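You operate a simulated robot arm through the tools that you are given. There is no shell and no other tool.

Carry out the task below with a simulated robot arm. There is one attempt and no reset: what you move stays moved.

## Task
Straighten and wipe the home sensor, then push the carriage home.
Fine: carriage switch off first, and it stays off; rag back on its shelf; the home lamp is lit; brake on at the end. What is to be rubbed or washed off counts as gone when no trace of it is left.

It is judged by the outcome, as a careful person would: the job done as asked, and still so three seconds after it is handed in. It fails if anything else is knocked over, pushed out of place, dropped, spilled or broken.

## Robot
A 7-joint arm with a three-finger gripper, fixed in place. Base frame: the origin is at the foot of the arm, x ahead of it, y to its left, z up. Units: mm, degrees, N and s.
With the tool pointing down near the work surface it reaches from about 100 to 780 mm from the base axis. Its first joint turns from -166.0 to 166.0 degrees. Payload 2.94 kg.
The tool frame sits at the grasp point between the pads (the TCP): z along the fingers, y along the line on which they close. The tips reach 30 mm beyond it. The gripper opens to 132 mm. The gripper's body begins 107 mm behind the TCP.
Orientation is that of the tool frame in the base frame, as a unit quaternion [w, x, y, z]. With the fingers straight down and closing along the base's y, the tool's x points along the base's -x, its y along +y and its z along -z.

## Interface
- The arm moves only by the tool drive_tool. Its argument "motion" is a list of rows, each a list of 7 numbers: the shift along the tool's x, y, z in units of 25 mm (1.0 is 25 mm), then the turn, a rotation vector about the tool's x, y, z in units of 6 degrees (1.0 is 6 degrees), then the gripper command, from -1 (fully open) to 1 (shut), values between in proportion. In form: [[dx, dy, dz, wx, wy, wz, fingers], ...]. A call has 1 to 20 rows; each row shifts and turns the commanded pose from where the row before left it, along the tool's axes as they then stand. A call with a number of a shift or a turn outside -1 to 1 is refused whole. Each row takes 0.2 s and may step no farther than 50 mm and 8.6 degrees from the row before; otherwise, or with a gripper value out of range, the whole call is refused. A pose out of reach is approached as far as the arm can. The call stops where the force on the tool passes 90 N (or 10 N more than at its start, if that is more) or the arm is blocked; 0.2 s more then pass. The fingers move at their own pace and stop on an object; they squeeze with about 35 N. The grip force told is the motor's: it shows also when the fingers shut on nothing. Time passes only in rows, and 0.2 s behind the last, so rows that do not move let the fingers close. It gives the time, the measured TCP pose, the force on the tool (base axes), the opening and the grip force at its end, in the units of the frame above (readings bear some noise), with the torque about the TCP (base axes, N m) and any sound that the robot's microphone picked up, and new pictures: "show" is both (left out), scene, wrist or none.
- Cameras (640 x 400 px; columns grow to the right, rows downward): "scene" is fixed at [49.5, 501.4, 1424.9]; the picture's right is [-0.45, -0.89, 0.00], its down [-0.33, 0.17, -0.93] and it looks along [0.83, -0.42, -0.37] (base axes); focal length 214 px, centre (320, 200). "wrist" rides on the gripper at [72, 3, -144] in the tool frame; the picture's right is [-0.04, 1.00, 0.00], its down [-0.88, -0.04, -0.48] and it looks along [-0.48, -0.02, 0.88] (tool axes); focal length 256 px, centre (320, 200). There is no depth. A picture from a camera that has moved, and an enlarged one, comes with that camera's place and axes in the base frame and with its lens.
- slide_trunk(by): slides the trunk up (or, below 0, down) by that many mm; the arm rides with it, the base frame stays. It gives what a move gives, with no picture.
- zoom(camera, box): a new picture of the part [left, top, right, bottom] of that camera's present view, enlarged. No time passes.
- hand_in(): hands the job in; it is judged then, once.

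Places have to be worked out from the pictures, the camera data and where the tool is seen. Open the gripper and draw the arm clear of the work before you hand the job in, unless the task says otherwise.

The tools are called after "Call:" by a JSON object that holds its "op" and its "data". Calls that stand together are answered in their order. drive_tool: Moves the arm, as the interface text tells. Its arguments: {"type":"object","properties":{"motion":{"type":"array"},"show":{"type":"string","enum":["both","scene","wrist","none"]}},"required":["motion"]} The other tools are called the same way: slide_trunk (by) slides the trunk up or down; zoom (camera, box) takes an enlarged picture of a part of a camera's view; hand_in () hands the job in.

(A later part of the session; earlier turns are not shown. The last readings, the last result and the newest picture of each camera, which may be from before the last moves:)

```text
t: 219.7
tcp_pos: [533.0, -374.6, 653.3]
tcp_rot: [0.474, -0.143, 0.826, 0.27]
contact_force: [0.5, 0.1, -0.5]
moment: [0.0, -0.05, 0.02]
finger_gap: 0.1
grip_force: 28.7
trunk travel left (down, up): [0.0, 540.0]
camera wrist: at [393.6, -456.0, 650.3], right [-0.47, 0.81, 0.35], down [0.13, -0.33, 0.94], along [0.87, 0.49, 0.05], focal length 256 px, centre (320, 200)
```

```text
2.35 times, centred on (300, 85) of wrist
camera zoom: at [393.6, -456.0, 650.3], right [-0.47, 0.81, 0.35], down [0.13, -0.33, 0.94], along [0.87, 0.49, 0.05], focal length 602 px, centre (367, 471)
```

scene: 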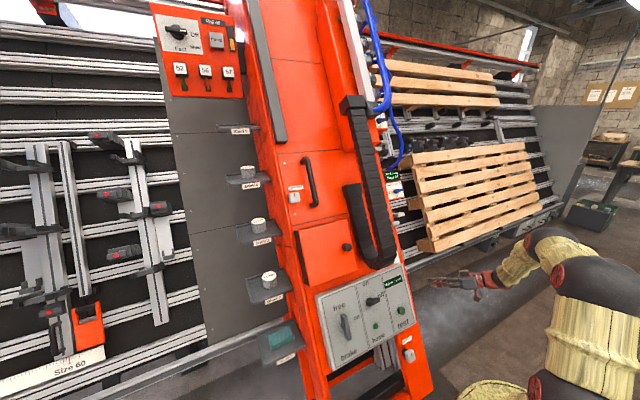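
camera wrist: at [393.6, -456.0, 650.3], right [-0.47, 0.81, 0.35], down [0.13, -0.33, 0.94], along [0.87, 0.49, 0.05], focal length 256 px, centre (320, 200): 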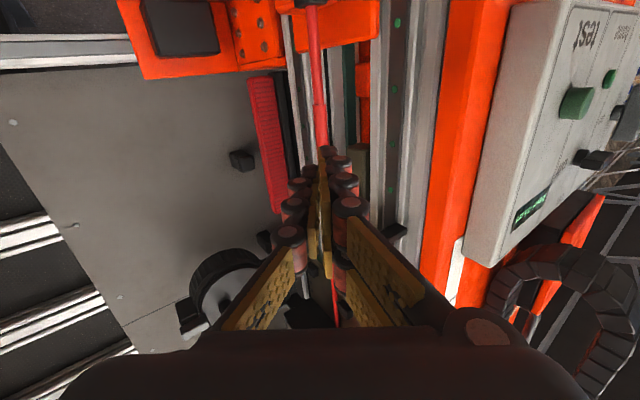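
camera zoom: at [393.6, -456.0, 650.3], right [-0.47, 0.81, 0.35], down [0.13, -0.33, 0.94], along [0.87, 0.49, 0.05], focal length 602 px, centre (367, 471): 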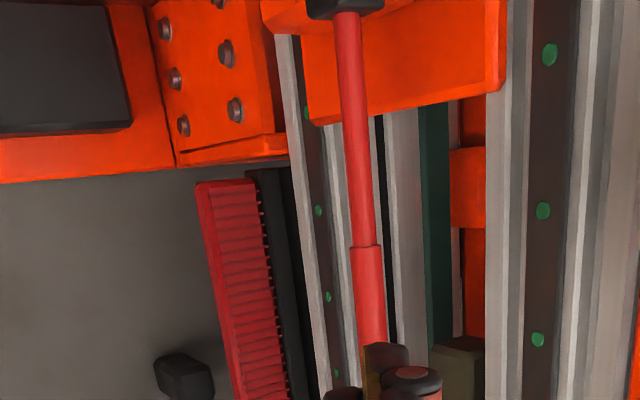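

With the brake free the column itself slides along y; the home sensor looks to the right (-y), so home should be 15 cm to the right. I go back to the left side to push the column from the left edge of its panel.

Call:
{"op": "drive_tool", "data": {"motion": [[0, 0, -1, 0, 0, 0, 1], [0, 0, -1, 0, 0, 0, 1], [0, 0, -1, 0, 0, 0, 1], [-1, 0, 0, 0, 0, 0, 1], [-1, 0, 0, 0, 0, 0, 1], [-1, 0, 0, 0, 0, 0, 1], [-1, 0, 0, 0, 0, 0, 1], [-1, 0, 0, 0, 0, 0, 1], [0, 0.3, -0.3, 1, 0, 0, 1], [0, 0.3, -0.3, 1, 0, 0, 1], [0, 0.3, -0.3, 1, 0, 0, 1], [0, 0.3, -0.3, 1, 0, 0, 1], [0, 0.3, -0.3, 1, 0, 0, 1], [0, 0.3, -0.3, 1, 0, 0, 1]], "show": "wrist"}}

```text
t: 222.7
tcp_pos: [495.1, -395.0, 821.6]
tcp_rot: [0.495, 0.01, 0.869, 0.002]
contact_force: [0.0, -0.2, 0.1]
moment: [-0.01, -0.05, 0.0]
finger_gap: 0.0
grip_force: 28.8
trunk travel left (down, up): [0.0, 540.0]
camera wrist: at [335.2, -391.2, 832.1], right [0.04, 1.0, 0.05], down [0.04, -0.05, 1.0], along [1.0, -0.04, -0.04], focal length 256 px, centre (320, 200)
```

wrist: 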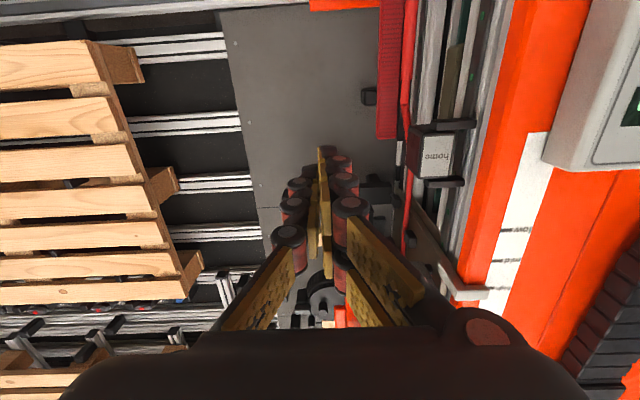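

Call:
{"op": "zoom", "data": {"camera": "wrist", "box": [380, 100, 500, 200]}}

Call:
{"op": "zoom", "data": {"camera": "wrist", "box": [200, 0, 420, 180]}}

```text
4.00 times, centred on (440, 150) of wrist
camera zoom: at [335.2, -391.2, 832.1], right [0.04, 1.0, 0.05], down [0.04, -0.05, 1.0], along [1.0, -0.04, -0.04], focal length 1024 px, centre (-160, 400)
```

zoom: 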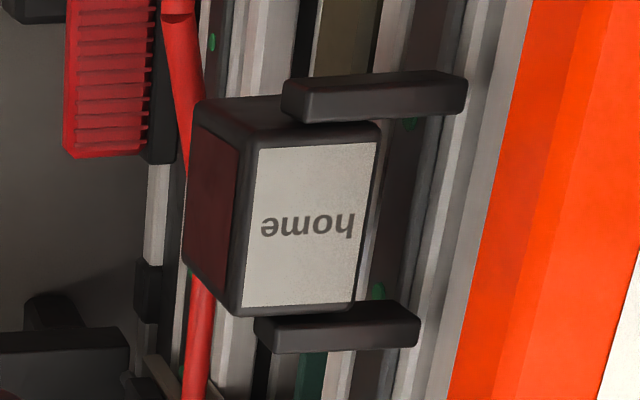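

```text
2.22 times, centred on (310, 90) of wrist
camera zoom: at [335.2, -391.2, 832.1], right [0.04, 1.0, 0.05], down [0.04, -0.05, 1.0], along [1.0, -0.04, -0.04], focal length 569 px, centre (342, 444)
```

zoom: 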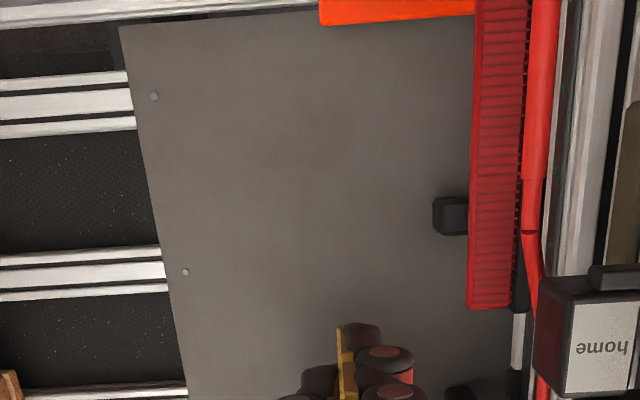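

The window is clean and the box edges are parallel to the lugs. I now cross over to the left side of the panel.

Call:
{"op": "drive_tool", "data": {"motion": [[0, 0.5, -0.5, 0, 1, 0, 1], [0, 0.5, -0.5, 0, 1, 0, 1], [0.206, 0.98, -0.3, 0, 0, 0, 1], [0.206, 0.98, -0.3, 0, 0, 0, 1], [0.206, 0.98, -0.3, 0, 0, 0, 1], [0.206, 0.98, -0.3, 0, 0, 0, 1], [0.206, 0.98, -0.3, 0, 0, 0, 1], [0.206, 0.98, -0.3, 0, 0, 0, 1], [0.206, 0.98, -0.3, 0, 0, 0, 1], [0.206, 0.98, -0.3, 0, 0, 0, 1], [0.206, 0.98, -0.3, 0, 0, 0, 1], [0.206, 0.98, -0.3, 0, 0, 0, 1], [0.206, 0.98, -0.3, 0, 0, 0, 1], [0.206, 0.98, -0.3, 0, 0, 0, 1]], "show": "none"}}

Call:
{"op": "drive_tool", "data": {"motion": [[0.02, 0.99, 0.226, 0, 0, 0, 1], [0.02, 0.99, 0.226, 0, 0, 0, 1], [0.02, 0.99, 0.226, 0, 0, 0, 1], [0.02, 0.99, 0.226, 0, 0, 0, 1], [0.02, 0.99, 0.226, 0, 0, 0, 1], [0.02, 0.99, 0.226, 0, 0, 0, 1], [0.02, 0.99, 0.226, 0, 0, 0, 1], [0.02, 0.99, 0.226, 0, 0, 0, 1], [0.02, 0.99, 0.226, 0, 0, 0, 1], [0.02, 0.99, 0.226, 0, 0, 0, 1], [0.02, 0.99, 0.226, 0, 0, 0, 1], [0.02, 0.99, 0.226, 0, 0, 0, 1], [0.02, 0.99, 0.226, 0, 0, 0, 1], [0.02, 0.99, 0.226, 0, 0, 0, 1]]}}

```text
t: 225.7
tcp_pos: [371.4, -72.9, 854.9]
tcp_rot: [0.402, 0.01, 0.916, 0.003]
contact_force: [-0.2, -0.4, 0.7]
moment: [0.02, 0.0, 0.03]
finger_gap: 0.0
grip_force: 28.9
trunk travel left (down, up): [0.0, 540.0]
```

```text
t: 228.7
tcp_pos: [429.7, 272.2, 799.8]
tcp_rot: [0.401, 0.01, 0.916, 0.002]
contact_force: [0.6, -0.2, 0.2]
moment: [0.03, -0.07, -0.02]
finger_gap: 0.0
grip_force: 28.7
trunk travel left (down, up): [0.0, 540.0]
camera wrist: at [276.6, 276.2, 844.0], right [0.05, 1.0, 0.04], down [0.24, -0.05, 0.97], along [0.97, -0.03, -0.25], focal length 256 px, centre (320, 200)
```

scene: 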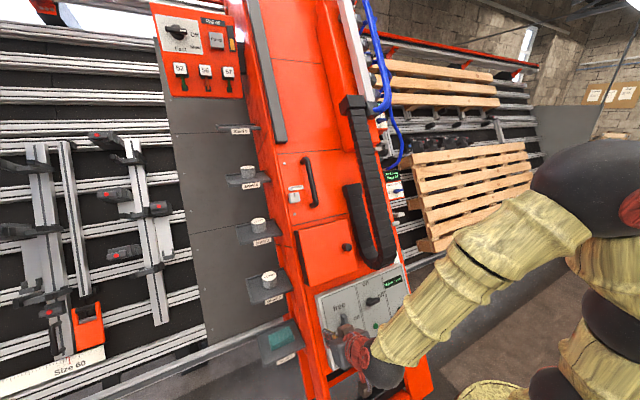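
wrist: 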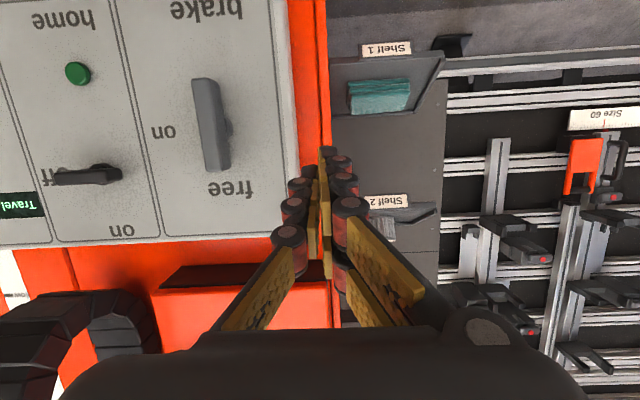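

The panel's left edge is at y≈237 and the column's left edge at y≈285. I bring the closed fingers down beside the panel's left edge.

Call:
{"op": "drive_tool", "data": {"motion": [[-0.06, -0.2, 0.9, 0, 0, 0, 1], [-0.06, -0.2, 0.9, 0, 0, 0, 1], [-0.06, -0.2, 0.9, 0, 0, 0, 1], [-0.06, -0.2, 0.9, 0, 0, 0, 1], [0, 0, 0.7, 0, 0, 0, 1], [0, 0, 0.4, 0, 0, 0, 1], [0, 0, 0, 0, 0, 0, 1]]}}

Call:
{"op": "zoom", "data": {"camera": "wrist", "box": [220, 60, 420, 260]}}

```text
t: 229.9
tcp_pos: [505.4, 252.1, 740.0]
tcp_rot: [0.406, 0.008, 0.914, 0.006]
contact_force: [-81.2, -6.5, 65.2]
moment: [-0.54, -0.77, -0.74]
finger_gap: 0.1
grip_force: 28.5
trunk travel left (down, up): [0.0, 540.0]
stopped in row 6: the force on the tool passed its limit at 121 N (the readings are from after the stop); the commanded pose is now the measured one
camera wrist: at [349.8, 255.2, 783.3], right [0.04, 1.0, 0.05], down [0.24, -0.06, 0.97], along [0.97, -0.03, -0.24], focal length 256 px, centre (320, 200)
```

scene: 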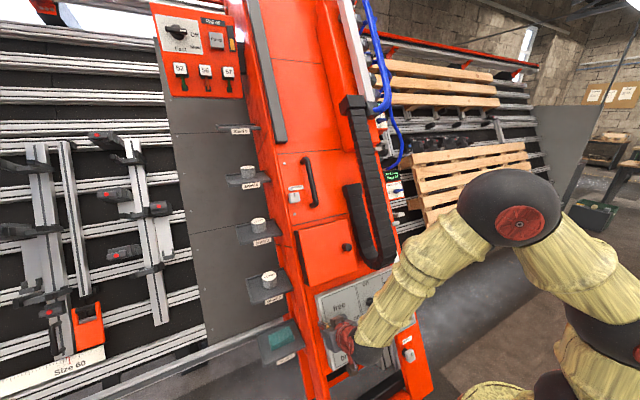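
wrist: 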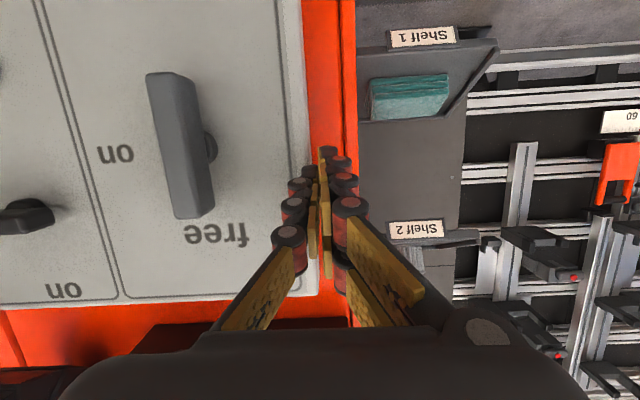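

```text
2.00 times, centred on (320, 160) of wrist
camera zoom: at [349.8, 255.2, 783.3], right [0.04, 1.0, 0.05], down [0.24, -0.06, 0.97], along [0.97, -0.03, -0.24], focal length 512 px, centre (320, 280)
```

zoom: 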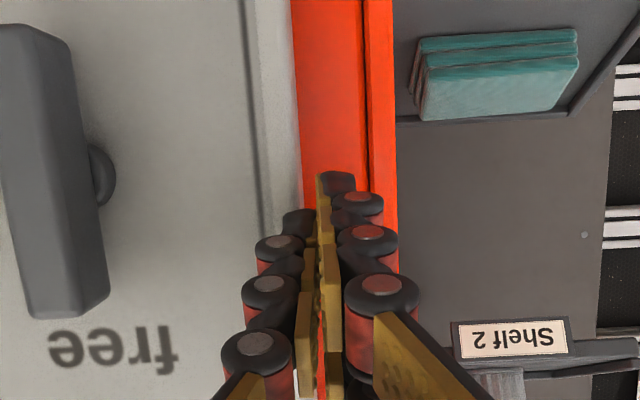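

The tip touched the column face (it is nearer than I thought beside the panel). I back off, shift left past the column's left edge and come in beside its flank instead.

Call:
{"op": "drive_tool", "data": {"motion": [[0, 0, -0.6, 0, 0, 0, 1], [0, 0, -0.8, 0, 0, 0, 1], [0, 1, 0, 0, 0, 0, 1], [0, 1, 0, 0, 0, 0, 1], [0, 0.1, 0, 0, 0, 0, 1], [0, 0, 0.8, 0, 0, 0, 1], [0, 0, 0.8, 0, 0, 0, 1], [0, 0, 0.8, 0, 0, 0, 1], [0, 0, 0.5, 0, 0, 0, 1]], "show": "wrist"}}

Call:
{"op": "zoom", "data": {"camera": "wrist", "box": [220, 60, 420, 260]}}

```text
t: 231.9
tcp_pos: [539.1, 304.6, 710.6]
tcp_rot: [0.403, 0.008, 0.915, 0.003]
contact_force: [0.3, 0.2, 0.3]
moment: [-0.02, -0.02, 0.01]
finger_gap: 0.0
grip_force: 28.6
trunk travel left (down, up): [0.0, 540.0]
camera wrist: at [384.5, 308.9, 753.7], right [0.04, 1.0, 0.05], down [0.24, -0.05, 0.97], along [0.97, -0.03, -0.24], focal length 256 px, centre (320, 200)
```

wrist: 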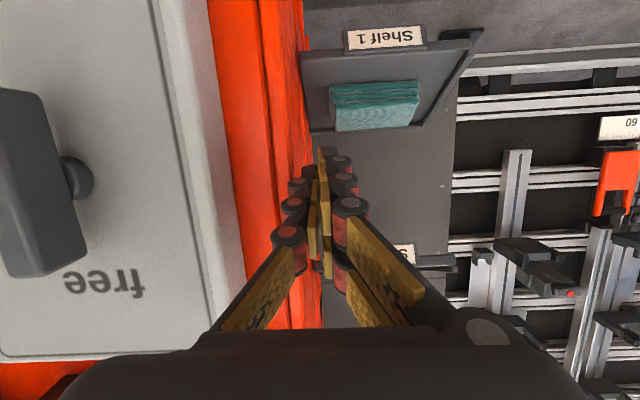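

```text
2.00 times, centred on (320, 160) of wrist
camera zoom: at [384.5, 308.9, 753.7], right [0.04, 1.0, 0.05], down [0.24, -0.05, 0.97], along [0.97, -0.03, -0.24], focal length 512 px, centre (320, 280)
```

zoom: 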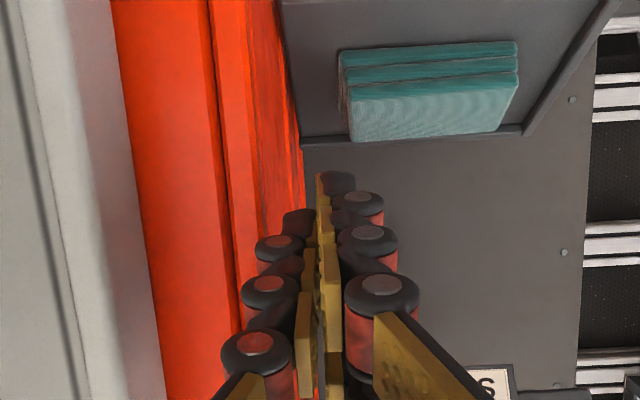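

Now I push the column toward -y by about 25 mm and check force and display.

Call:
{"op": "drive_tool", "data": {"motion": [[0, -0.3, 0, 0, 0, 0, 1], [0, -0.3, 0, 0, 0, 0, 1], [0, -0.3, 0, 0, 0, 0, 1], [0, -0.3, 0, 0, 0, 0, 1], [0, 0, 0, 0, 0, 0, 1]]}}

Call:
{"op": "zoom", "data": {"camera": "scene", "box": [300, 240, 440, 360]}}

```text
t: 233.1
tcp_pos: [539.1, 270.2, 709.3]
tcp_rot: [0.402, 0.012, 0.915, 0.0]
contact_force: [0.1, 0.6, 0.2]
moment: [-0.06, -0.01, -0.04]
finger_gap: 0.2
grip_force: 28.3
trunk travel left (down, up): [0.0, 540.0]
camera wrist: at [384.4, 275.4, 752.6], right [0.05, 1.0, 0.04], down [0.24, -0.05, 0.97], along [0.97, -0.04, -0.24], focal length 256 px, centre (320, 200)
```

scene: 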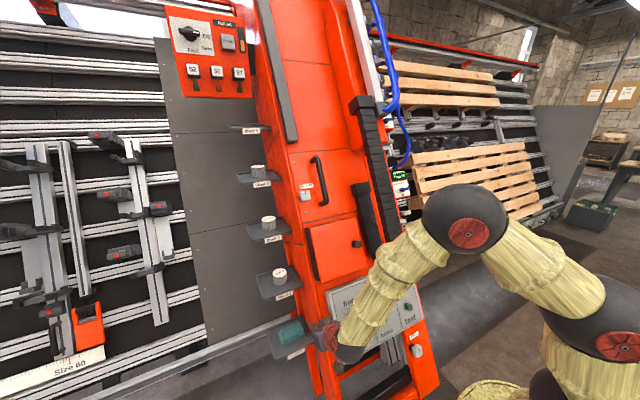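
wrist: 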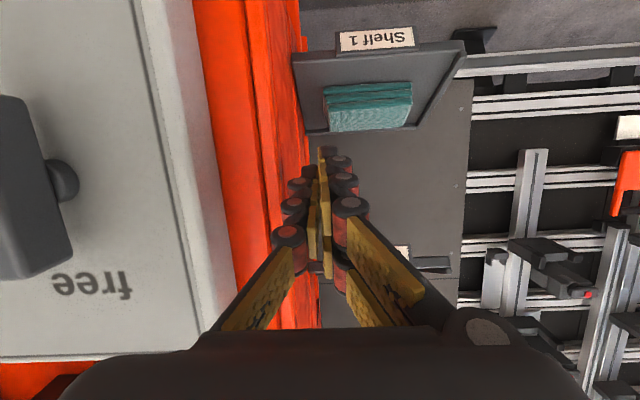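

```text
3.33 times, centred on (370, 300) of scene
camera zoom: at [49.5, 501.4, 1424.9], right [-0.45, -0.89, 0.0], down [-0.33, 0.17, -0.93], along [0.83, -0.42, -0.37], focal length 715 px, centre (153, -133)
```

zoom: 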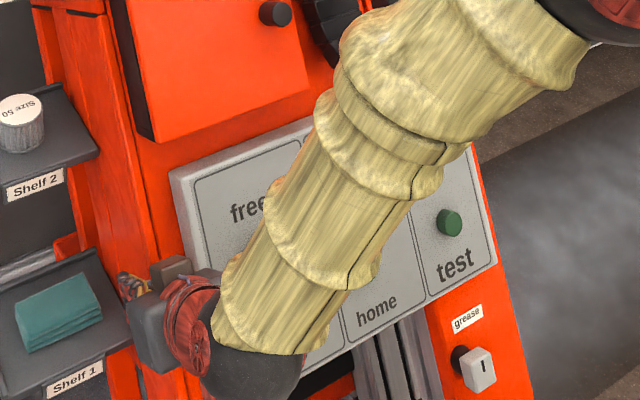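

The whole column moved right with almost no force: it is the carriage. My arm hides the display, so I pull back a little to read it.

Call:
{"op": "drive_tool", "data": {"motion": [[0, 0.3, 0, 0, 0, 0, 1], [0, 0.2, -1, 0, 0, 0, 1], [0, 0.2, -1, 0, 0, 0, 1], [0, 0.6, -1, 0, 0, 0, 1], [0, 1, -1, 0, 0, 0, 1], [0, 1, -0.5, 0, 0, 0, 1]], "show": "none"}}

Call:
{"op": "zoom", "data": {"camera": "scene", "box": [300, 240, 440, 360]}}

Call:
{"op": "zoom", "data": {"camera": "wrist", "box": [0, 0, 640, 400]}}

```text
t: 234.5
tcp_pos: [457.2, 357.2, 786.3]
tcp_rot: [0.403, 0.009, 0.915, 0.003]
contact_force: [1.0, 0.6, -0.3]
moment: [0.04, 0.02, 0.01]
finger_gap: 0.0
grip_force: 28.6
trunk travel left (down, up): [0.0, 540.0]
```

```text
3.33 times, centred on (370, 300) of scene
camera zoom: at [49.5, 501.4, 1424.9], right [-0.45, -0.89, 0.0], down [-0.33, 0.17, -0.93], along [0.83, -0.42, -0.37], focal length 715 px, centre (153, -133)
```

zoom: 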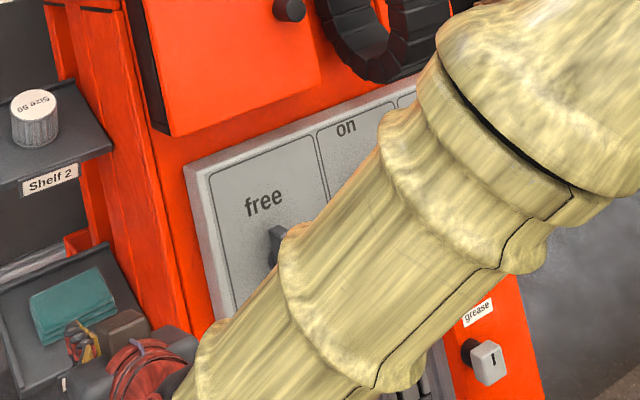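

```text
1.00 times, centred on (320, 200) of wrist (not enlarged: the box is as wide or as high as the picture)
camera zoom: at [302.0, 360.8, 830.7], right [0.04, 1.0, 0.05], down [0.24, -0.05, 0.97], along [0.97, -0.03, -0.24], focal length 256 px, centre (320, 200)
```

zoom: 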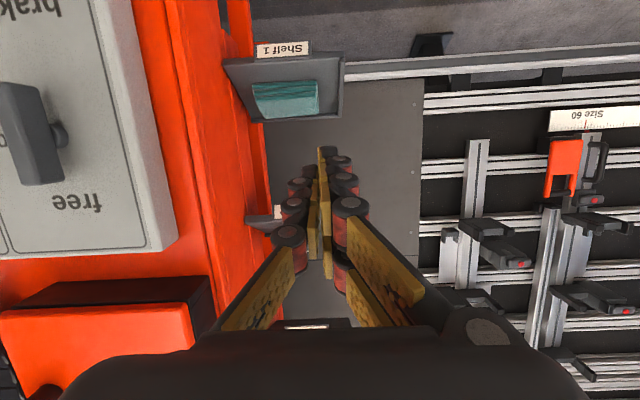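

The column seems to have coasted on a bit after my push. I wait briefly and compare to see whether it is still drifting.

Call:
{"op": "drive_tool", "data": {"motion": [[0, 0, 0, 0, 0, 0, 1], [0, 0, 0, 0, 0, 0, 1], [0, 0, 0, 0, 0, 0, 1]], "show": "none"}}

Call:
{"op": "zoom", "data": {"camera": "scene", "box": [300, 240, 440, 360]}}

```text
t: 235.3
tcp_pos: [456.9, 357.0, 785.8]
tcp_rot: [0.403, 0.01, 0.915, 0.004]
contact_force: [0.2, 0.1, -0.3]
moment: [0.0, 0.0, -0.02]
finger_gap: 0.1
grip_force: 28.5
trunk travel left (down, up): [0.0, 540.0]
```

```text
3.33 times, centred on (370, 300) of scene
camera zoom: at [49.5, 501.4, 1424.9], right [-0.45, -0.89, 0.0], down [-0.33, 0.17, -0.93], along [0.83, -0.42, -0.37], focal length 715 px, centre (153, -133)
```

zoom: 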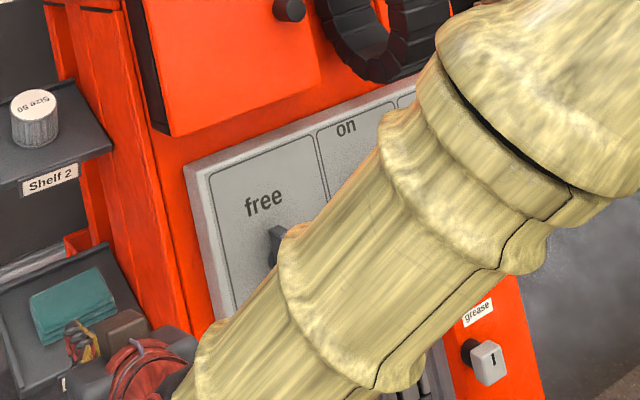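

It has stopped after about 60 mm of travel by my estimate. I move to the middle in front of the panel to read the display.

Call:
{"op": "drive_tool", "data": {"motion": [[0.1, -1, -0.6, 0, 0, 0, 1], [0.1, -1, -0.6, 0, 0, 0, 1], [0.1, -1, -0.6, 0, 0, 0, 1], [0.1, -1, -0.6, 0, 0, 0, 1], [0.1, -1, -0.3, 0, 0, 0, 1], [0, -1, 0, 0, 0, 0, 1], [0, -1, 0, 0, 0, 0, 1], [0, -1, 0, 0, 0, 0, 1], [0, -1, 0, 0, 0, 0, 1], [0, -1, 0, 0, 0, 0, 1], [0, -1, 0, 0, 0, 0, 1]]}}

Call:
{"op": "zoom", "data": {"camera": "wrist", "box": [20, 40, 340, 240]}}

```text
t: 237.7
tcp_pos: [393.5, 82.8, 820.0]
tcp_rot: [0.403, 0.009, 0.915, 0.003]
contact_force: [-0.6, 0.5, 0.1]
moment: [-0.03, 0.0, -0.01]
finger_gap: 0.1
grip_force: 27.9
trunk travel left (down, up): [0.0, 540.0]
camera wrist: at [239.5, 86.5, 863.1], right [0.04, 1.0, 0.05], down [0.24, -0.05, 0.97], along [0.97, -0.03, -0.24], focal length 256 px, centre (320, 200)
```

scene: 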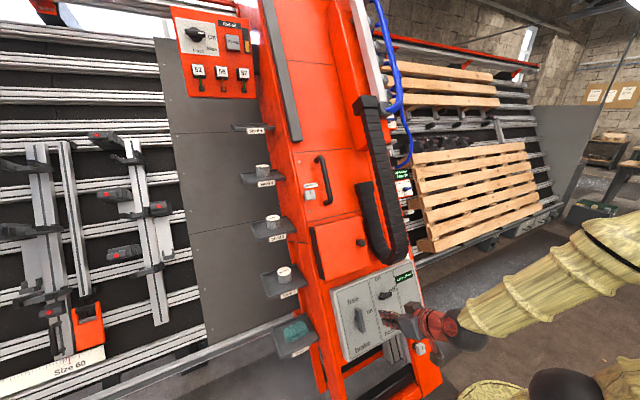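
wrist: 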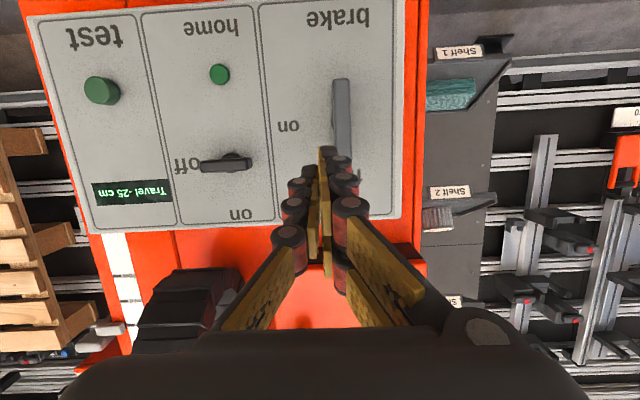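

```text
2.00 times, centred on (180, 140) of wrist
camera zoom: at [239.5, 86.5, 863.1], right [0.04, 1.0, 0.05], down [0.24, -0.05, 0.97], along [0.97, -0.03, -0.24], focal length 512 px, centre (600, 320)
```

zoom: 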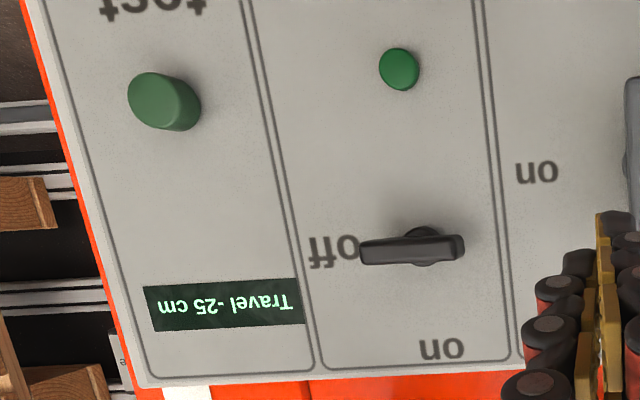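

Call:
{"op": "zoom", "data": {"camera": "wrist", "box": [80, 165, 190, 215]}}

Call:
{"op": "zoom", "data": {"camera": "scene", "box": [380, 255, 430, 295]}}

```text
5.82 times, centred on (135, 190) of wrist
camera zoom: at [239.5, 86.5, 863.1], right [0.04, 1.0, 0.05], down [0.24, -0.05, 0.97], along [0.97, -0.03, -0.24], focal length 1489 px, centre (1396, 258)
```

zoom: 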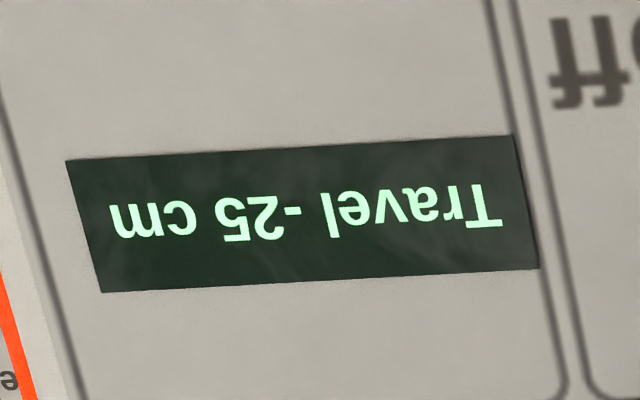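

```text
10.00 times, centred on (405, 275) of scene
camera zoom: at [49.5, 501.4, 1424.9], right [-0.45, -0.89, 0.0], down [-0.33, 0.17, -0.93], along [0.83, -0.42, -0.37], focal length 2145 px, centre (-530, -550)
```

zoom: 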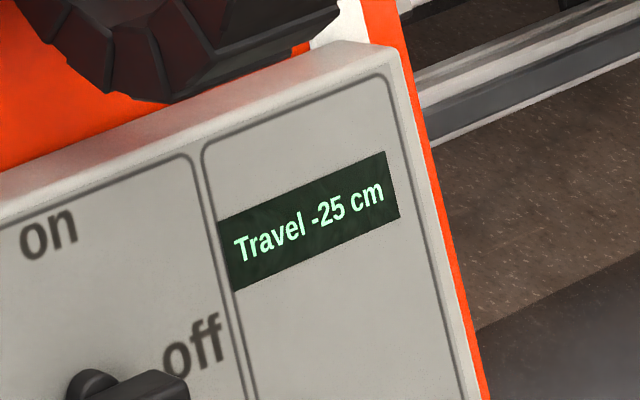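

The display now reads -25 cm, so right is the wrong way (it seems to show steps of 5). Home is to the left (+y), roughly 23 cm from here, so I go round to the right flank to push the column left.

Call:
{"op": "drive_tool", "data": {"motion": [[-0.025, -0.983, 0.1, 0, 0, 0, 1], [-0.025, -0.983, 0.1, 0, 0, 0, 1], [-0.025, -0.983, 0.1, 0, 0, 0, 1], [-0.025, -0.983, 0.1, 0, 0, 0, 1], [-0.025, -0.983, 0.1, 0, 0, 0, 1], [-0.025, -0.983, 0.1, 0, 0, 0, 1], [-0.025, -0.983, 0.1, 0, 0, 0, 1], [-0.025, -0.983, 0.1, 0, 0, 0, 1], [-0.025, -0.983, 0.1, 0, 0, 0, 1], [-0.025, -0.983, 0.1, 0, 0, 0, 1], [-0.025, -0.983, 0.1, 0, 0, 0, 1], [-0.025, -0.983, 0.1, 0, 0, 0, 1], [-0.025, -0.983, 0.1, 0, 0, 0, 1], [-0.025, -0.983, 0.1, 0, 0, 0, 1], [-0.025, -0.983, 0.1, 0, 0, 0, 1], [-0.025, -0.983, 0.1, 0, 0, 0, 1], [-0.025, -0.983, 0.1, 0, 0, 0, 1]]}}

```text
t: 241.3
tcp_pos: [427.5, -335.3, 792.8]
tcp_rot: [0.402, 0.01, 0.915, 0.003]
contact_force: [-0.2, 0.6, -0.6]
moment: [-0.03, 0.03, -0.05]
finger_gap: 0.0
grip_force: 28.6
trunk travel left (down, up): [0.0, 540.0]
camera wrist: at [272.3, -332.8, 836.1], right [0.04, 1.0, 0.05], down [0.24, -0.06, 0.97], along [0.97, -0.03, -0.24], focal length 256 px, centre (320, 200)
```

scene: 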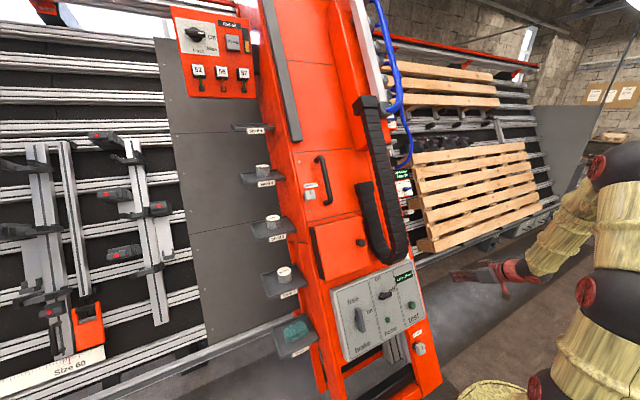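
wrist: 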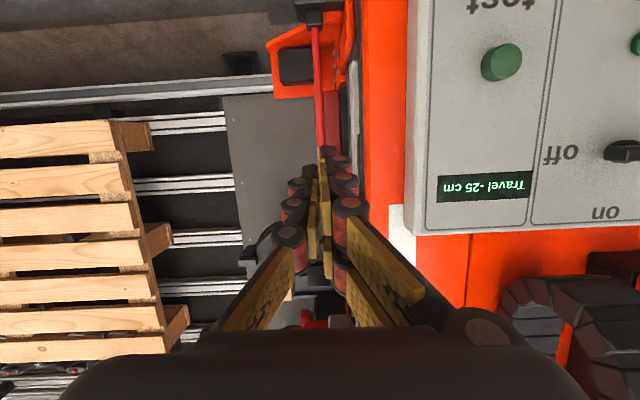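

The right flank's front edge is at y≈-288. I come in beside it with the closed fingers.

Call:
{"op": "drive_tool", "data": {"motion": [[0, 0.15, 1, 0, 0, 0, 1], [0, 0.15, 1, 0, 0, 0, 1], [0, 0.15, 1, 0, 0, 0, 1], [0, 0.15, 1, 0, 0, 0, 1], [0, 0.1, 1, 0, 0, 0, 1], [0, 0, 0.5, 0, 0, 0, 1], [0, 0, 0, 0, 0, 0, 1]], "show": "wrist"}}

Call:
{"op": "zoom", "data": {"camera": "wrist", "box": [220, 60, 420, 260]}}

```text
t: 242.9
tcp_pos: [529.6, -317.3, 699.7]
tcp_rot: [0.403, 0.009, 0.915, 0.004]
contact_force: [0.2, -0.3, -0.1]
moment: [0.0, 0.0, 0.01]
finger_gap: 0.0
grip_force: 28.5
trunk travel left (down, up): [0.0, 540.0]
camera wrist: at [375.0, -314.3, 743.5], right [0.04, 1.0, 0.05], down [0.24, -0.06, 0.97], along [0.97, -0.03, -0.24], focal length 256 px, centre (320, 200)
```

wrist: 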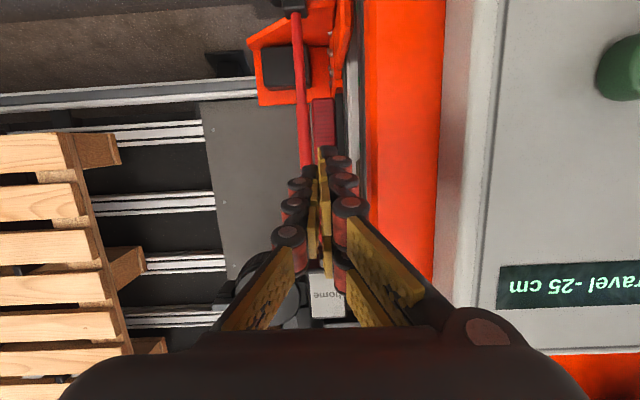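

```text
2.00 times, centred on (320, 160) of wrist
camera zoom: at [375.0, -314.3, 743.5], right [0.04, 1.0, 0.05], down [0.24, -0.06, 0.97], along [0.97, -0.03, -0.24], focal length 512 px, centre (320, 280)
```

zoom: 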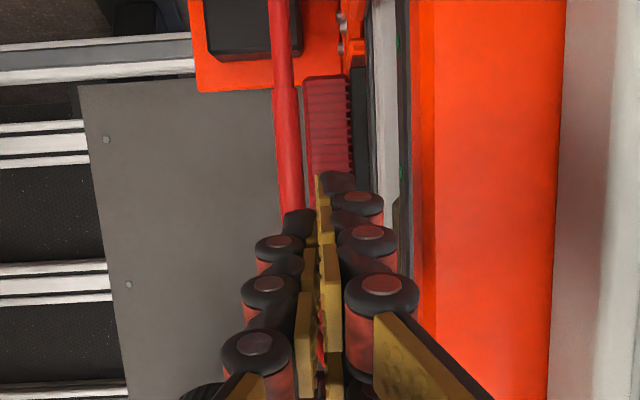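

I push left: about 105 mm of column travel at first, slowing toward the end.

Call:
{"op": "drive_tool", "data": {"motion": [[0, 0.4, 0, 0, 0, 0, 1], [0, 0.4, 0, 0, 0, 0, 1], [0, 0.3, 0, 0, 0, 0, 1], [0, 0.3, 0, 0, 0, 0, 1], [0, 0.3, 0, 0, 0, 0, 1], [0, 0.3, 0, 0, 0, 0, 1], [0, 0.3, 0, 0, 0, 0, 1], [0, 0.3, 0, 0, 0, 0, 1], [0, 0.3, 0, 0, 0, 0, 1], [0, 0.3, 0, 0, 0, 0, 1], [0, 0.3, 0, 0, 0, 0, 1], [0, 0.3, 0, 0, 0, 0, 1], [0, 0.3, 0, 0, 0, 0, 1], [0, 0.3, 0, 0, 0, 0, 1], [0, 0.2, 0, 0, 0, 0, 1], [0, 0.2, 0, 0, 0, 0, 1], [0, 0.2, 0, 0, 0, 0, 1], [0, 0.2, 0, 0, 0, 0, 1]]}}

Call:
{"op": "zoom", "data": {"camera": "wrist", "box": [400, 200, 640, 340]}}

```text
t: 246.7
tcp_pos: [532.3, -187.6, 700.6]
tcp_rot: [0.402, 0.008, 0.915, 0.005]
contact_force: [-0.2, 0.1, 0.1]
moment: [0.02, 0.0, 0.02]
finger_gap: 0.0
grip_force: 29.0
trunk travel left (down, up): [0.0, 540.0]
camera wrist: at [376.4, -184.3, 745.5], right [0.04, 1.0, 0.05], down [0.24, -0.05, 0.97], along [0.97, -0.03, -0.24], focal length 256 px, centre (320, 200)
```

scene: 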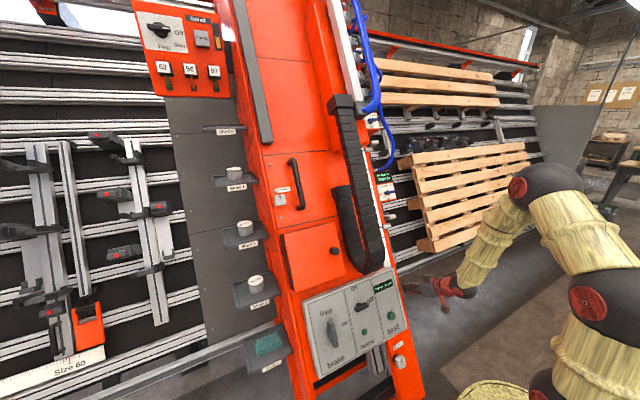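
wrist: 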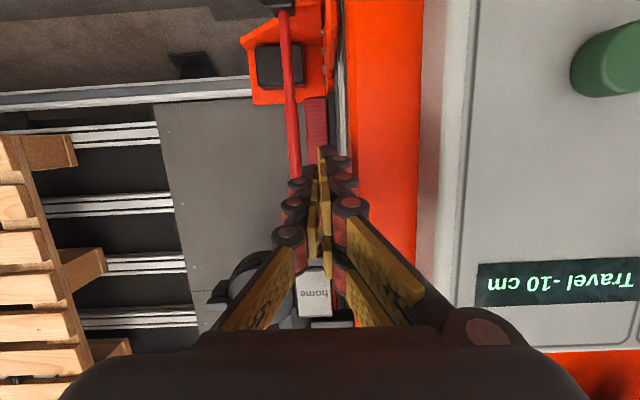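

```text
2.67 times, centred on (520, 270) of wrist
camera zoom: at [376.4, -184.3, 745.5], right [0.04, 1.0, 0.05], down [0.24, -0.05, 0.97], along [0.97, -0.03, -0.24], focal length 683 px, centre (-213, 13)
```

zoom: 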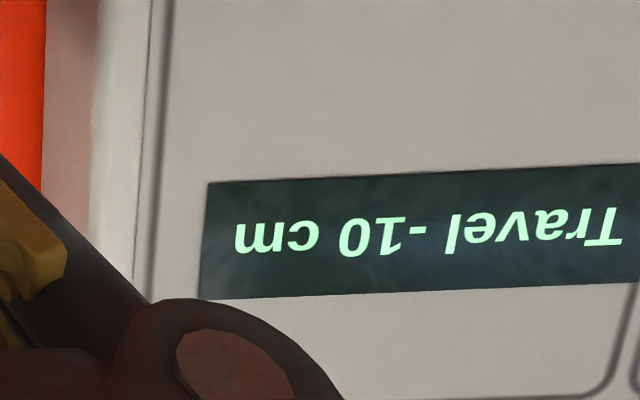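

Right direction: -10 cm now. I continue 75 mm, slowing down at the end.

Call:
{"op": "drive_tool", "data": {"motion": [[0, 0.3, 0, 0, 0, 0, 1], [0, 0.3, 0, 0, 0, 0, 1], [0, 0.3, 0, 0, 0, 0, 1], [0, 0.3, 0, 0, 0, 0, 1], [0, 0.3, 0, 0, 0, 0, 1], [0, 0.3, 0, 0, 0, 0, 1], [0, 0.25, 0, 0, 0, 0, 1], [0, 0.2, 0, 0, 0, 0, 1], [0, 0.2, 0, 0, 0, 0, 1], [0, 0.15, 0, 0, 0, 0, 1], [0, 0.15, 0, 0, 0, 0, 1], [0, 0.1, 0, 0, 0, 0, 1], [0, 0.1, 0, 0, 0, 0, 1], [0, 0.1, 0, 0, 0, 0, 1]]}}

Call:
{"op": "zoom", "data": {"camera": "scene", "box": [270, 250, 420, 380]}}

```text
t: 249.7
tcp_pos: [531.6, -110.6, 703.4]
tcp_rot: [0.402, 0.009, 0.915, 0.004]
contact_force: [-0.8, -0.3, -0.4]
moment: [-0.02, -0.01, 0.01]
finger_gap: 0.1
grip_force: 28.7
trunk travel left (down, up): [0.0, 540.0]
camera wrist: at [377.5, -108.5, 746.7], right [0.04, 1.0, 0.05], down [0.24, -0.06, 0.97], along [0.97, -0.03, -0.24], focal length 256 px, centre (320, 200)
```

scene: 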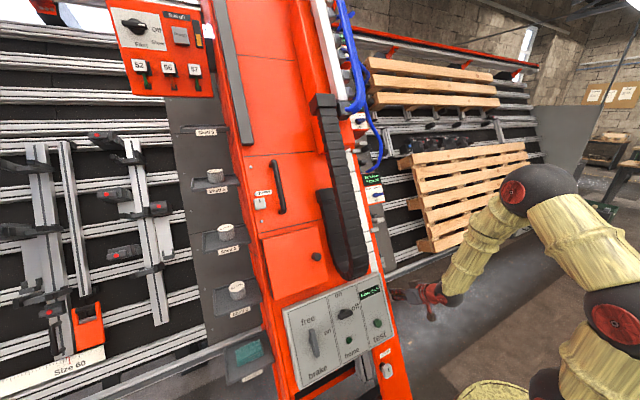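
wrist: 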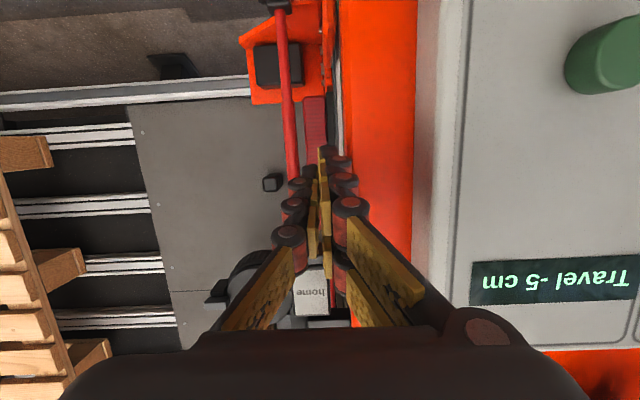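

```text
3.08 times, centred on (345, 315) of scene
camera zoom: at [49.5, 501.4, 1424.9], right [-0.45, -0.89, 0.0], down [-0.33, 0.17, -0.93], along [0.83, -0.42, -0.37], focal length 660 px, centre (243, -154)
```

zoom: 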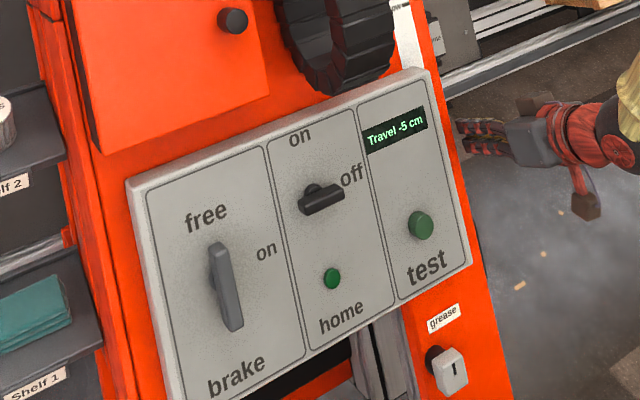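

-5 cm now. I continue slowly (4 mm steps), watching the lamp.

Call:
{"op": "drive_tool", "data": {"motion": [[0, 0.16, 0, 0, 0, 0, 1], [0, 0.16, 0, 0, 0, 0, 1], [0, 0.16, 0, 0, 0, 0, 1], [0, 0.16, 0, 0, 0, 0, 1], [0, 0.16, 0, 0, 0, 0, 1], [0, 0.12, 0, 0, 0, 0, 1], [0, 0.12, 0, 0, 0, 0, 1], [0, 0.1, 0, 0, 0, 0, 1], [0, 0, 0, 0, 0, 0, 1]], "show": "wrist"}}

Call:
{"op": "zoom", "data": {"camera": "scene", "box": [270, 250, 420, 380]}}

```text
t: 251.7
tcp_pos: [533.2, -82.6, 702.5]
tcp_rot: [0.403, 0.009, 0.915, 0.004]
contact_force: [0.2, -0.7, 0.7]
moment: [-0.03, -0.04, -0.02]
finger_gap: 0.1
grip_force: 28.8
trunk travel left (down, up): [0.0, 540.0]
camera wrist: at [378.4, -79.4, 747.0], right [0.04, 1.0, 0.05], down [0.24, -0.05, 0.97], along [0.97, -0.03, -0.24], focal length 256 px, centre (320, 200)
```

wrist: 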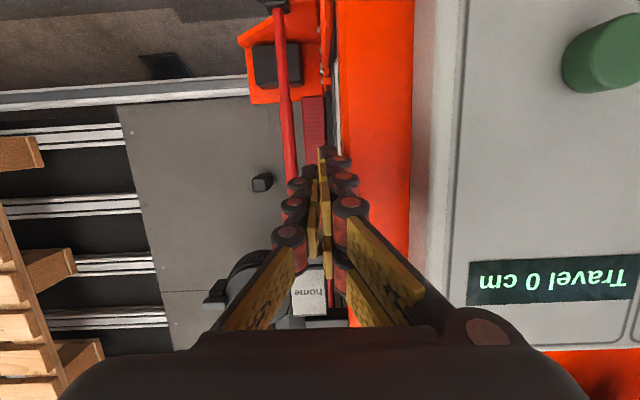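

```text
3.08 times, centred on (345, 315) of scene
camera zoom: at [49.5, 501.4, 1424.9], right [-0.45, -0.89, 0.0], down [-0.33, 0.17, -0.93], along [0.83, -0.42, -0.37], focal length 660 px, centre (243, -154)
```

zoom: 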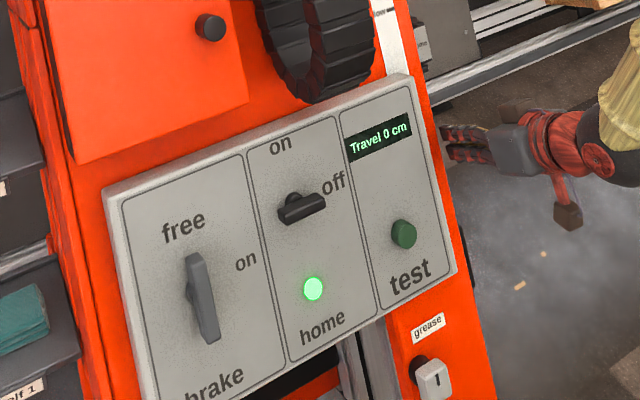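

The home lamp is lit and the display reads 0 cm. I ease it about 6 mm further to get some margin from the edge of the home window, then check the lamp again.

Call:
{"op": "drive_tool", "data": {"motion": [[0, 0.1, 0, 0, 0, 0, 1], [0, 0.1, 0, 0, 0, 0, 1], [0, 0.08, 0, 0, 0, 0, 1], [0, 0.06, 0, 0, 0, 0, 1], [0, 0.04, 0, 0, 0, 0, 1], [0, 0, 0, 0, 0, 0, 1], [0, 0, 0, 0, 0, 0, 1]], "show": "wrist"}}

Call:
{"op": "zoom", "data": {"camera": "scene", "box": [270, 250, 420, 380]}}

```text
t: 253.3
tcp_pos: [532.7, -74.0, 702.9]
tcp_rot: [0.403, 0.009, 0.915, 0.004]
contact_force: [0.0, -0.3, 0.3]
moment: [0.0, 0.0, -0.02]
finger_gap: 0.0
grip_force: 28.2
trunk travel left (down, up): [0.0, 540.0]
camera wrist: at [378.1, -70.1, 747.1], right [0.04, 1.0, 0.05], down [0.24, -0.06, 0.97], along [0.97, -0.03, -0.24], focal length 256 px, centre (320, 200)
```

wrist: 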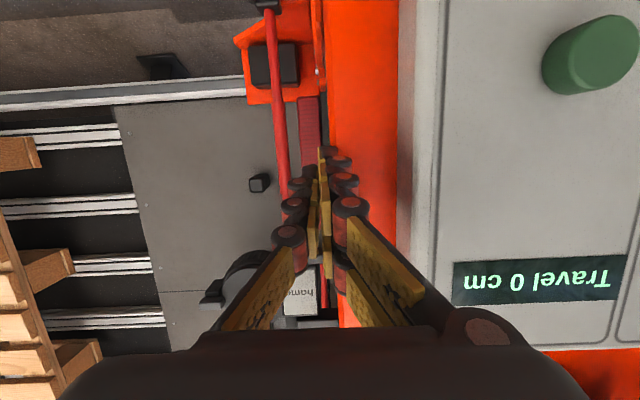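

```text
3.08 times, centred on (345, 315) of scene
camera zoom: at [49.5, 501.4, 1424.9], right [-0.45, -0.89, 0.0], down [-0.33, 0.17, -0.93], along [0.83, -0.42, -0.37], focal length 660 px, centre (243, -154)
```

zoom: 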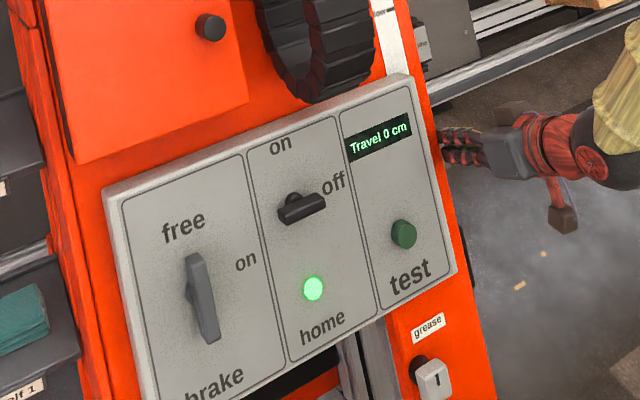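

The column hasn't been touched yet by this last move. I estimate it is about 1 cm short of exact zero, so I push 10 mm more very slowly.

Call:
{"op": "drive_tool", "data": {"motion": [[0, 0.08, 0, 0, 0, 0, 1], [0, 0.08, 0, 0, 0, 0, 1], [0, 0.08, 0, 0, 0, 0, 1], [0, 0.08, 0, 0, 0, 0, 1], [0, 0.08, 0, 0, 0, 0, 1], [0, 0, 0, 0, 0, 0, 1], [0, 0, 0, 0, 0, 0, 1]], "show": "wrist"}}

Call:
{"op": "zoom", "data": {"camera": "scene", "box": [270, 250, 420, 380]}}

```text
t: 254.9
tcp_pos: [532.6, -63.1, 702.6]
tcp_rot: [0.404, 0.008, 0.915, 0.004]
contact_force: [-0.4, -0.3, 0.0]
moment: [0.0, 0.03, 0.0]
finger_gap: 0.0
grip_force: 28.8
trunk travel left (down, up): [0.0, 540.0]
camera wrist: at [378.3, -59.8, 747.5], right [0.04, 1.0, 0.05], down [0.24, -0.05, 0.97], along [0.97, -0.03, -0.24], focal length 256 px, centre (320, 200)
```

wrist: 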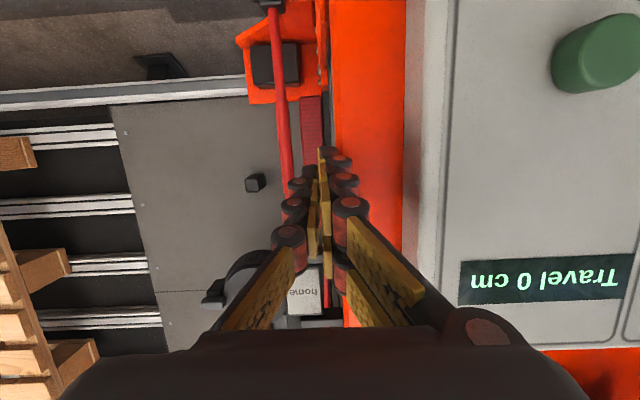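

```text
3.08 times, centred on (345, 315) of scene
camera zoom: at [49.5, 501.4, 1424.9], right [-0.45, -0.89, 0.0], down [-0.33, 0.17, -0.93], along [0.83, -0.42, -0.37], focal length 660 px, centre (243, -154)
```

zoom: 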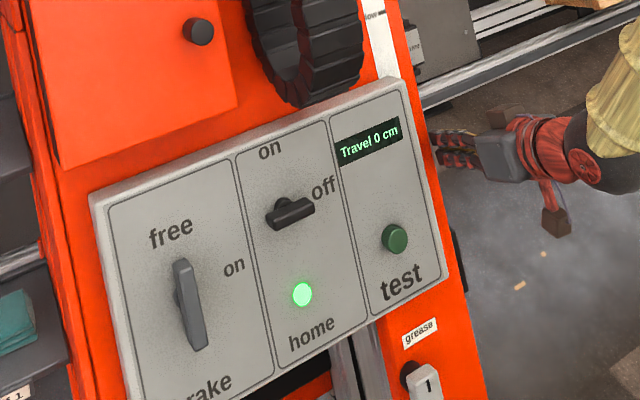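

The lamp stays lit at 0 cm. I withdraw the fingers sideways, back off, and head for the brake lever, which is now at about y≈335.

Call:
{"op": "drive_tool", "data": {"motion": [[0, -0.5, 0, 0, 0, 0, 1], [0, -0.5, 0, 0, 0, 0, 1], [0, 0, -0.9, 0, 0, 0, 1], [0, 0, -0.9, 0, 0, 0, 1], [0, 0, -0.9, 0, 0, 0, 1], [0, 0, -0.9, 0, 0, 0, 1], [0, 0, -0.9, 0, 0, 0, 0.6], [0, 0, -0.9, 0, 0, 0, 0.2], [0, 1, 0, 0, 0, 0, 0.2], [0, 1, 0, 0, 0, 0, 0.2], [0, 1, 0, 0, 0, 0, 0.2], [0, 1, 0, 0, 0, 0, 0.2], [0, 1, 0, 0, 0, 0, 0.2], [0, 1, 0, 0, 0, 0, 0.2], [0, 1, 0, 0, 0, 0, 0.2], [0, 1, 0, 0, 0, 0, 0.2], [0, 1, 0, 0, 0, 0, 0.2], [0, 1, 0, 0, 0, 0, 0.2], [0, 1, 0, 0, 0, 0, 0.2], [0, 1, 0, 0, 0, 0, 0.2]]}}

Call:
{"op": "zoom", "data": {"camera": "wrist", "box": [200, 0, 560, 240]}}

```text
t: 259.1
tcp_pos: [435.6, 211.6, 798.1]
tcp_rot: [0.403, 0.008, 0.915, 0.004]
contact_force: [-0.1, 0.0, 0.9]
moment: [0.04, 0.01, 0.01]
finger_gap: 52.9
grip_force: 0.1
trunk travel left (down, up): [0.0, 540.0]
camera wrist: at [282.1, 215.3, 842.6], right [0.04, 1.0, 0.05], down [0.24, -0.05, 0.97], along [0.97, -0.03, -0.24], focal length 256 px, centre (320, 200)
```

scene: 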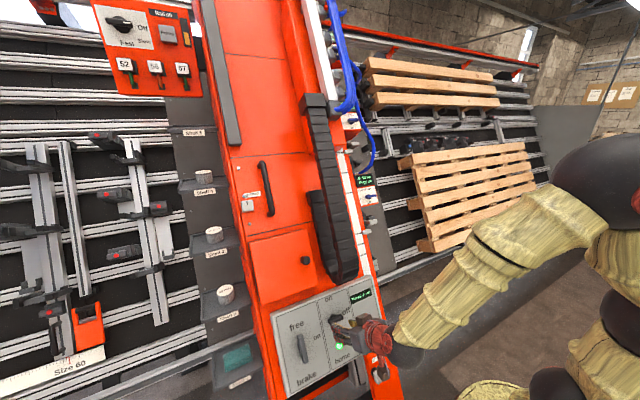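
wrist: 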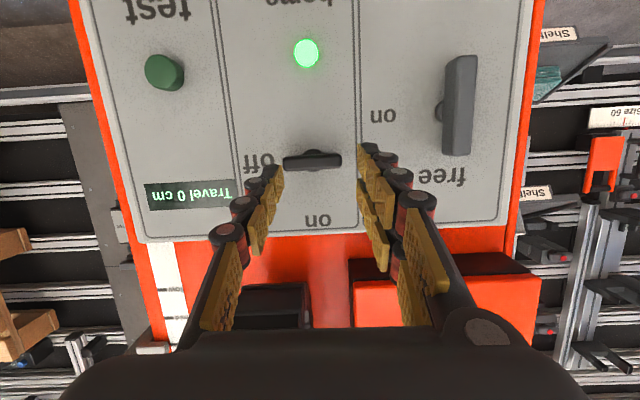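

```text
1.67 times, centred on (380, 120) of wrist
camera zoom: at [282.1, 215.3, 842.6], right [0.04, 1.0, 0.05], down [0.24, -0.05, 0.97], along [0.97, -0.03, -0.24], focal length 427 px, centre (220, 333)
```

zoom: 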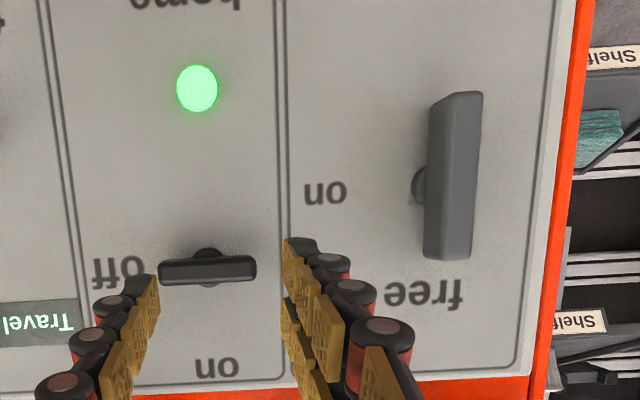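

Lamp lit, 0 cm. The brake bar is at y≈337; I move in front of it and align.

Call:
{"op": "drive_tool", "data": {"motion": [[0.2, 1, 0.15, 0, 0, 0, 0.2], [0.2, 1, 0.15, 0, 0, 0, 0.2], [0.2, 1, 0.15, 0, 0, 0, 0.2], [0.2, 1, 0.15, 0, 0, 0, 0.2], [0.2, 1, 0.15, 0, 0, 0, 0.2], [0, 0, 0.5, 0, 0, 0, 0.2]], "show": "wrist"}}

Call:
{"op": "zoom", "data": {"camera": "wrist", "box": [220, 40, 420, 240]}}

```text
t: 260.5
tcp_pos: [444.6, 336.9, 759.5]
tcp_rot: [0.403, 0.009, 0.915, 0.004]
contact_force: [0.2, 0.4, -0.8]
moment: [0.0, -0.03, 0.02]
finger_gap: 52.9
grip_force: 0.0
trunk travel left (down, up): [0.0, 540.0]
camera wrist: at [290.1, 340.6, 804.1], right [0.04, 1.0, 0.05], down [0.24, -0.05, 0.97], along [0.97, -0.03, -0.24], focal length 256 px, centre (320, 200)
```

wrist: 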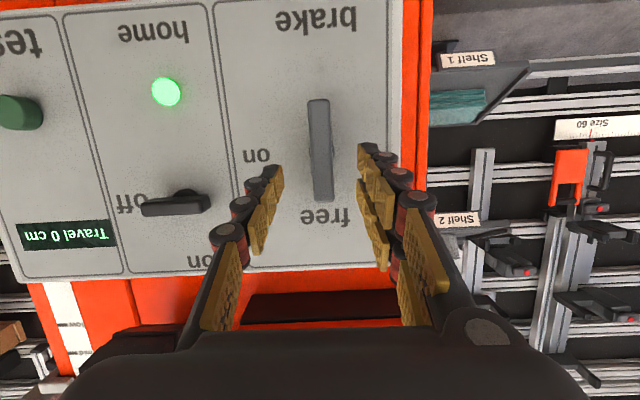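

```text
2.00 times, centred on (320, 140) of wrist
camera zoom: at [290.1, 340.6, 804.1], right [0.04, 1.0, 0.05], down [0.24, -0.05, 0.97], along [0.97, -0.03, -0.24], focal length 512 px, centre (320, 320)
```

zoom: 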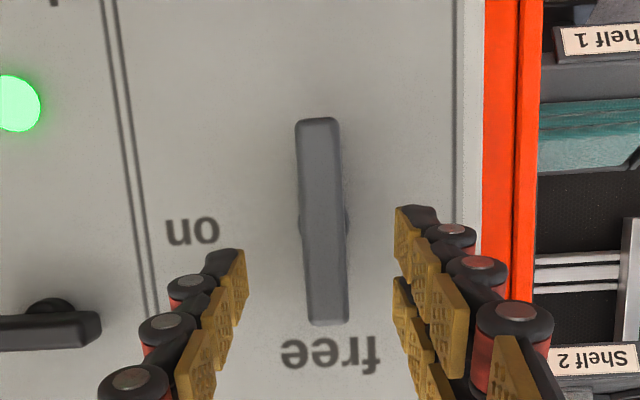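

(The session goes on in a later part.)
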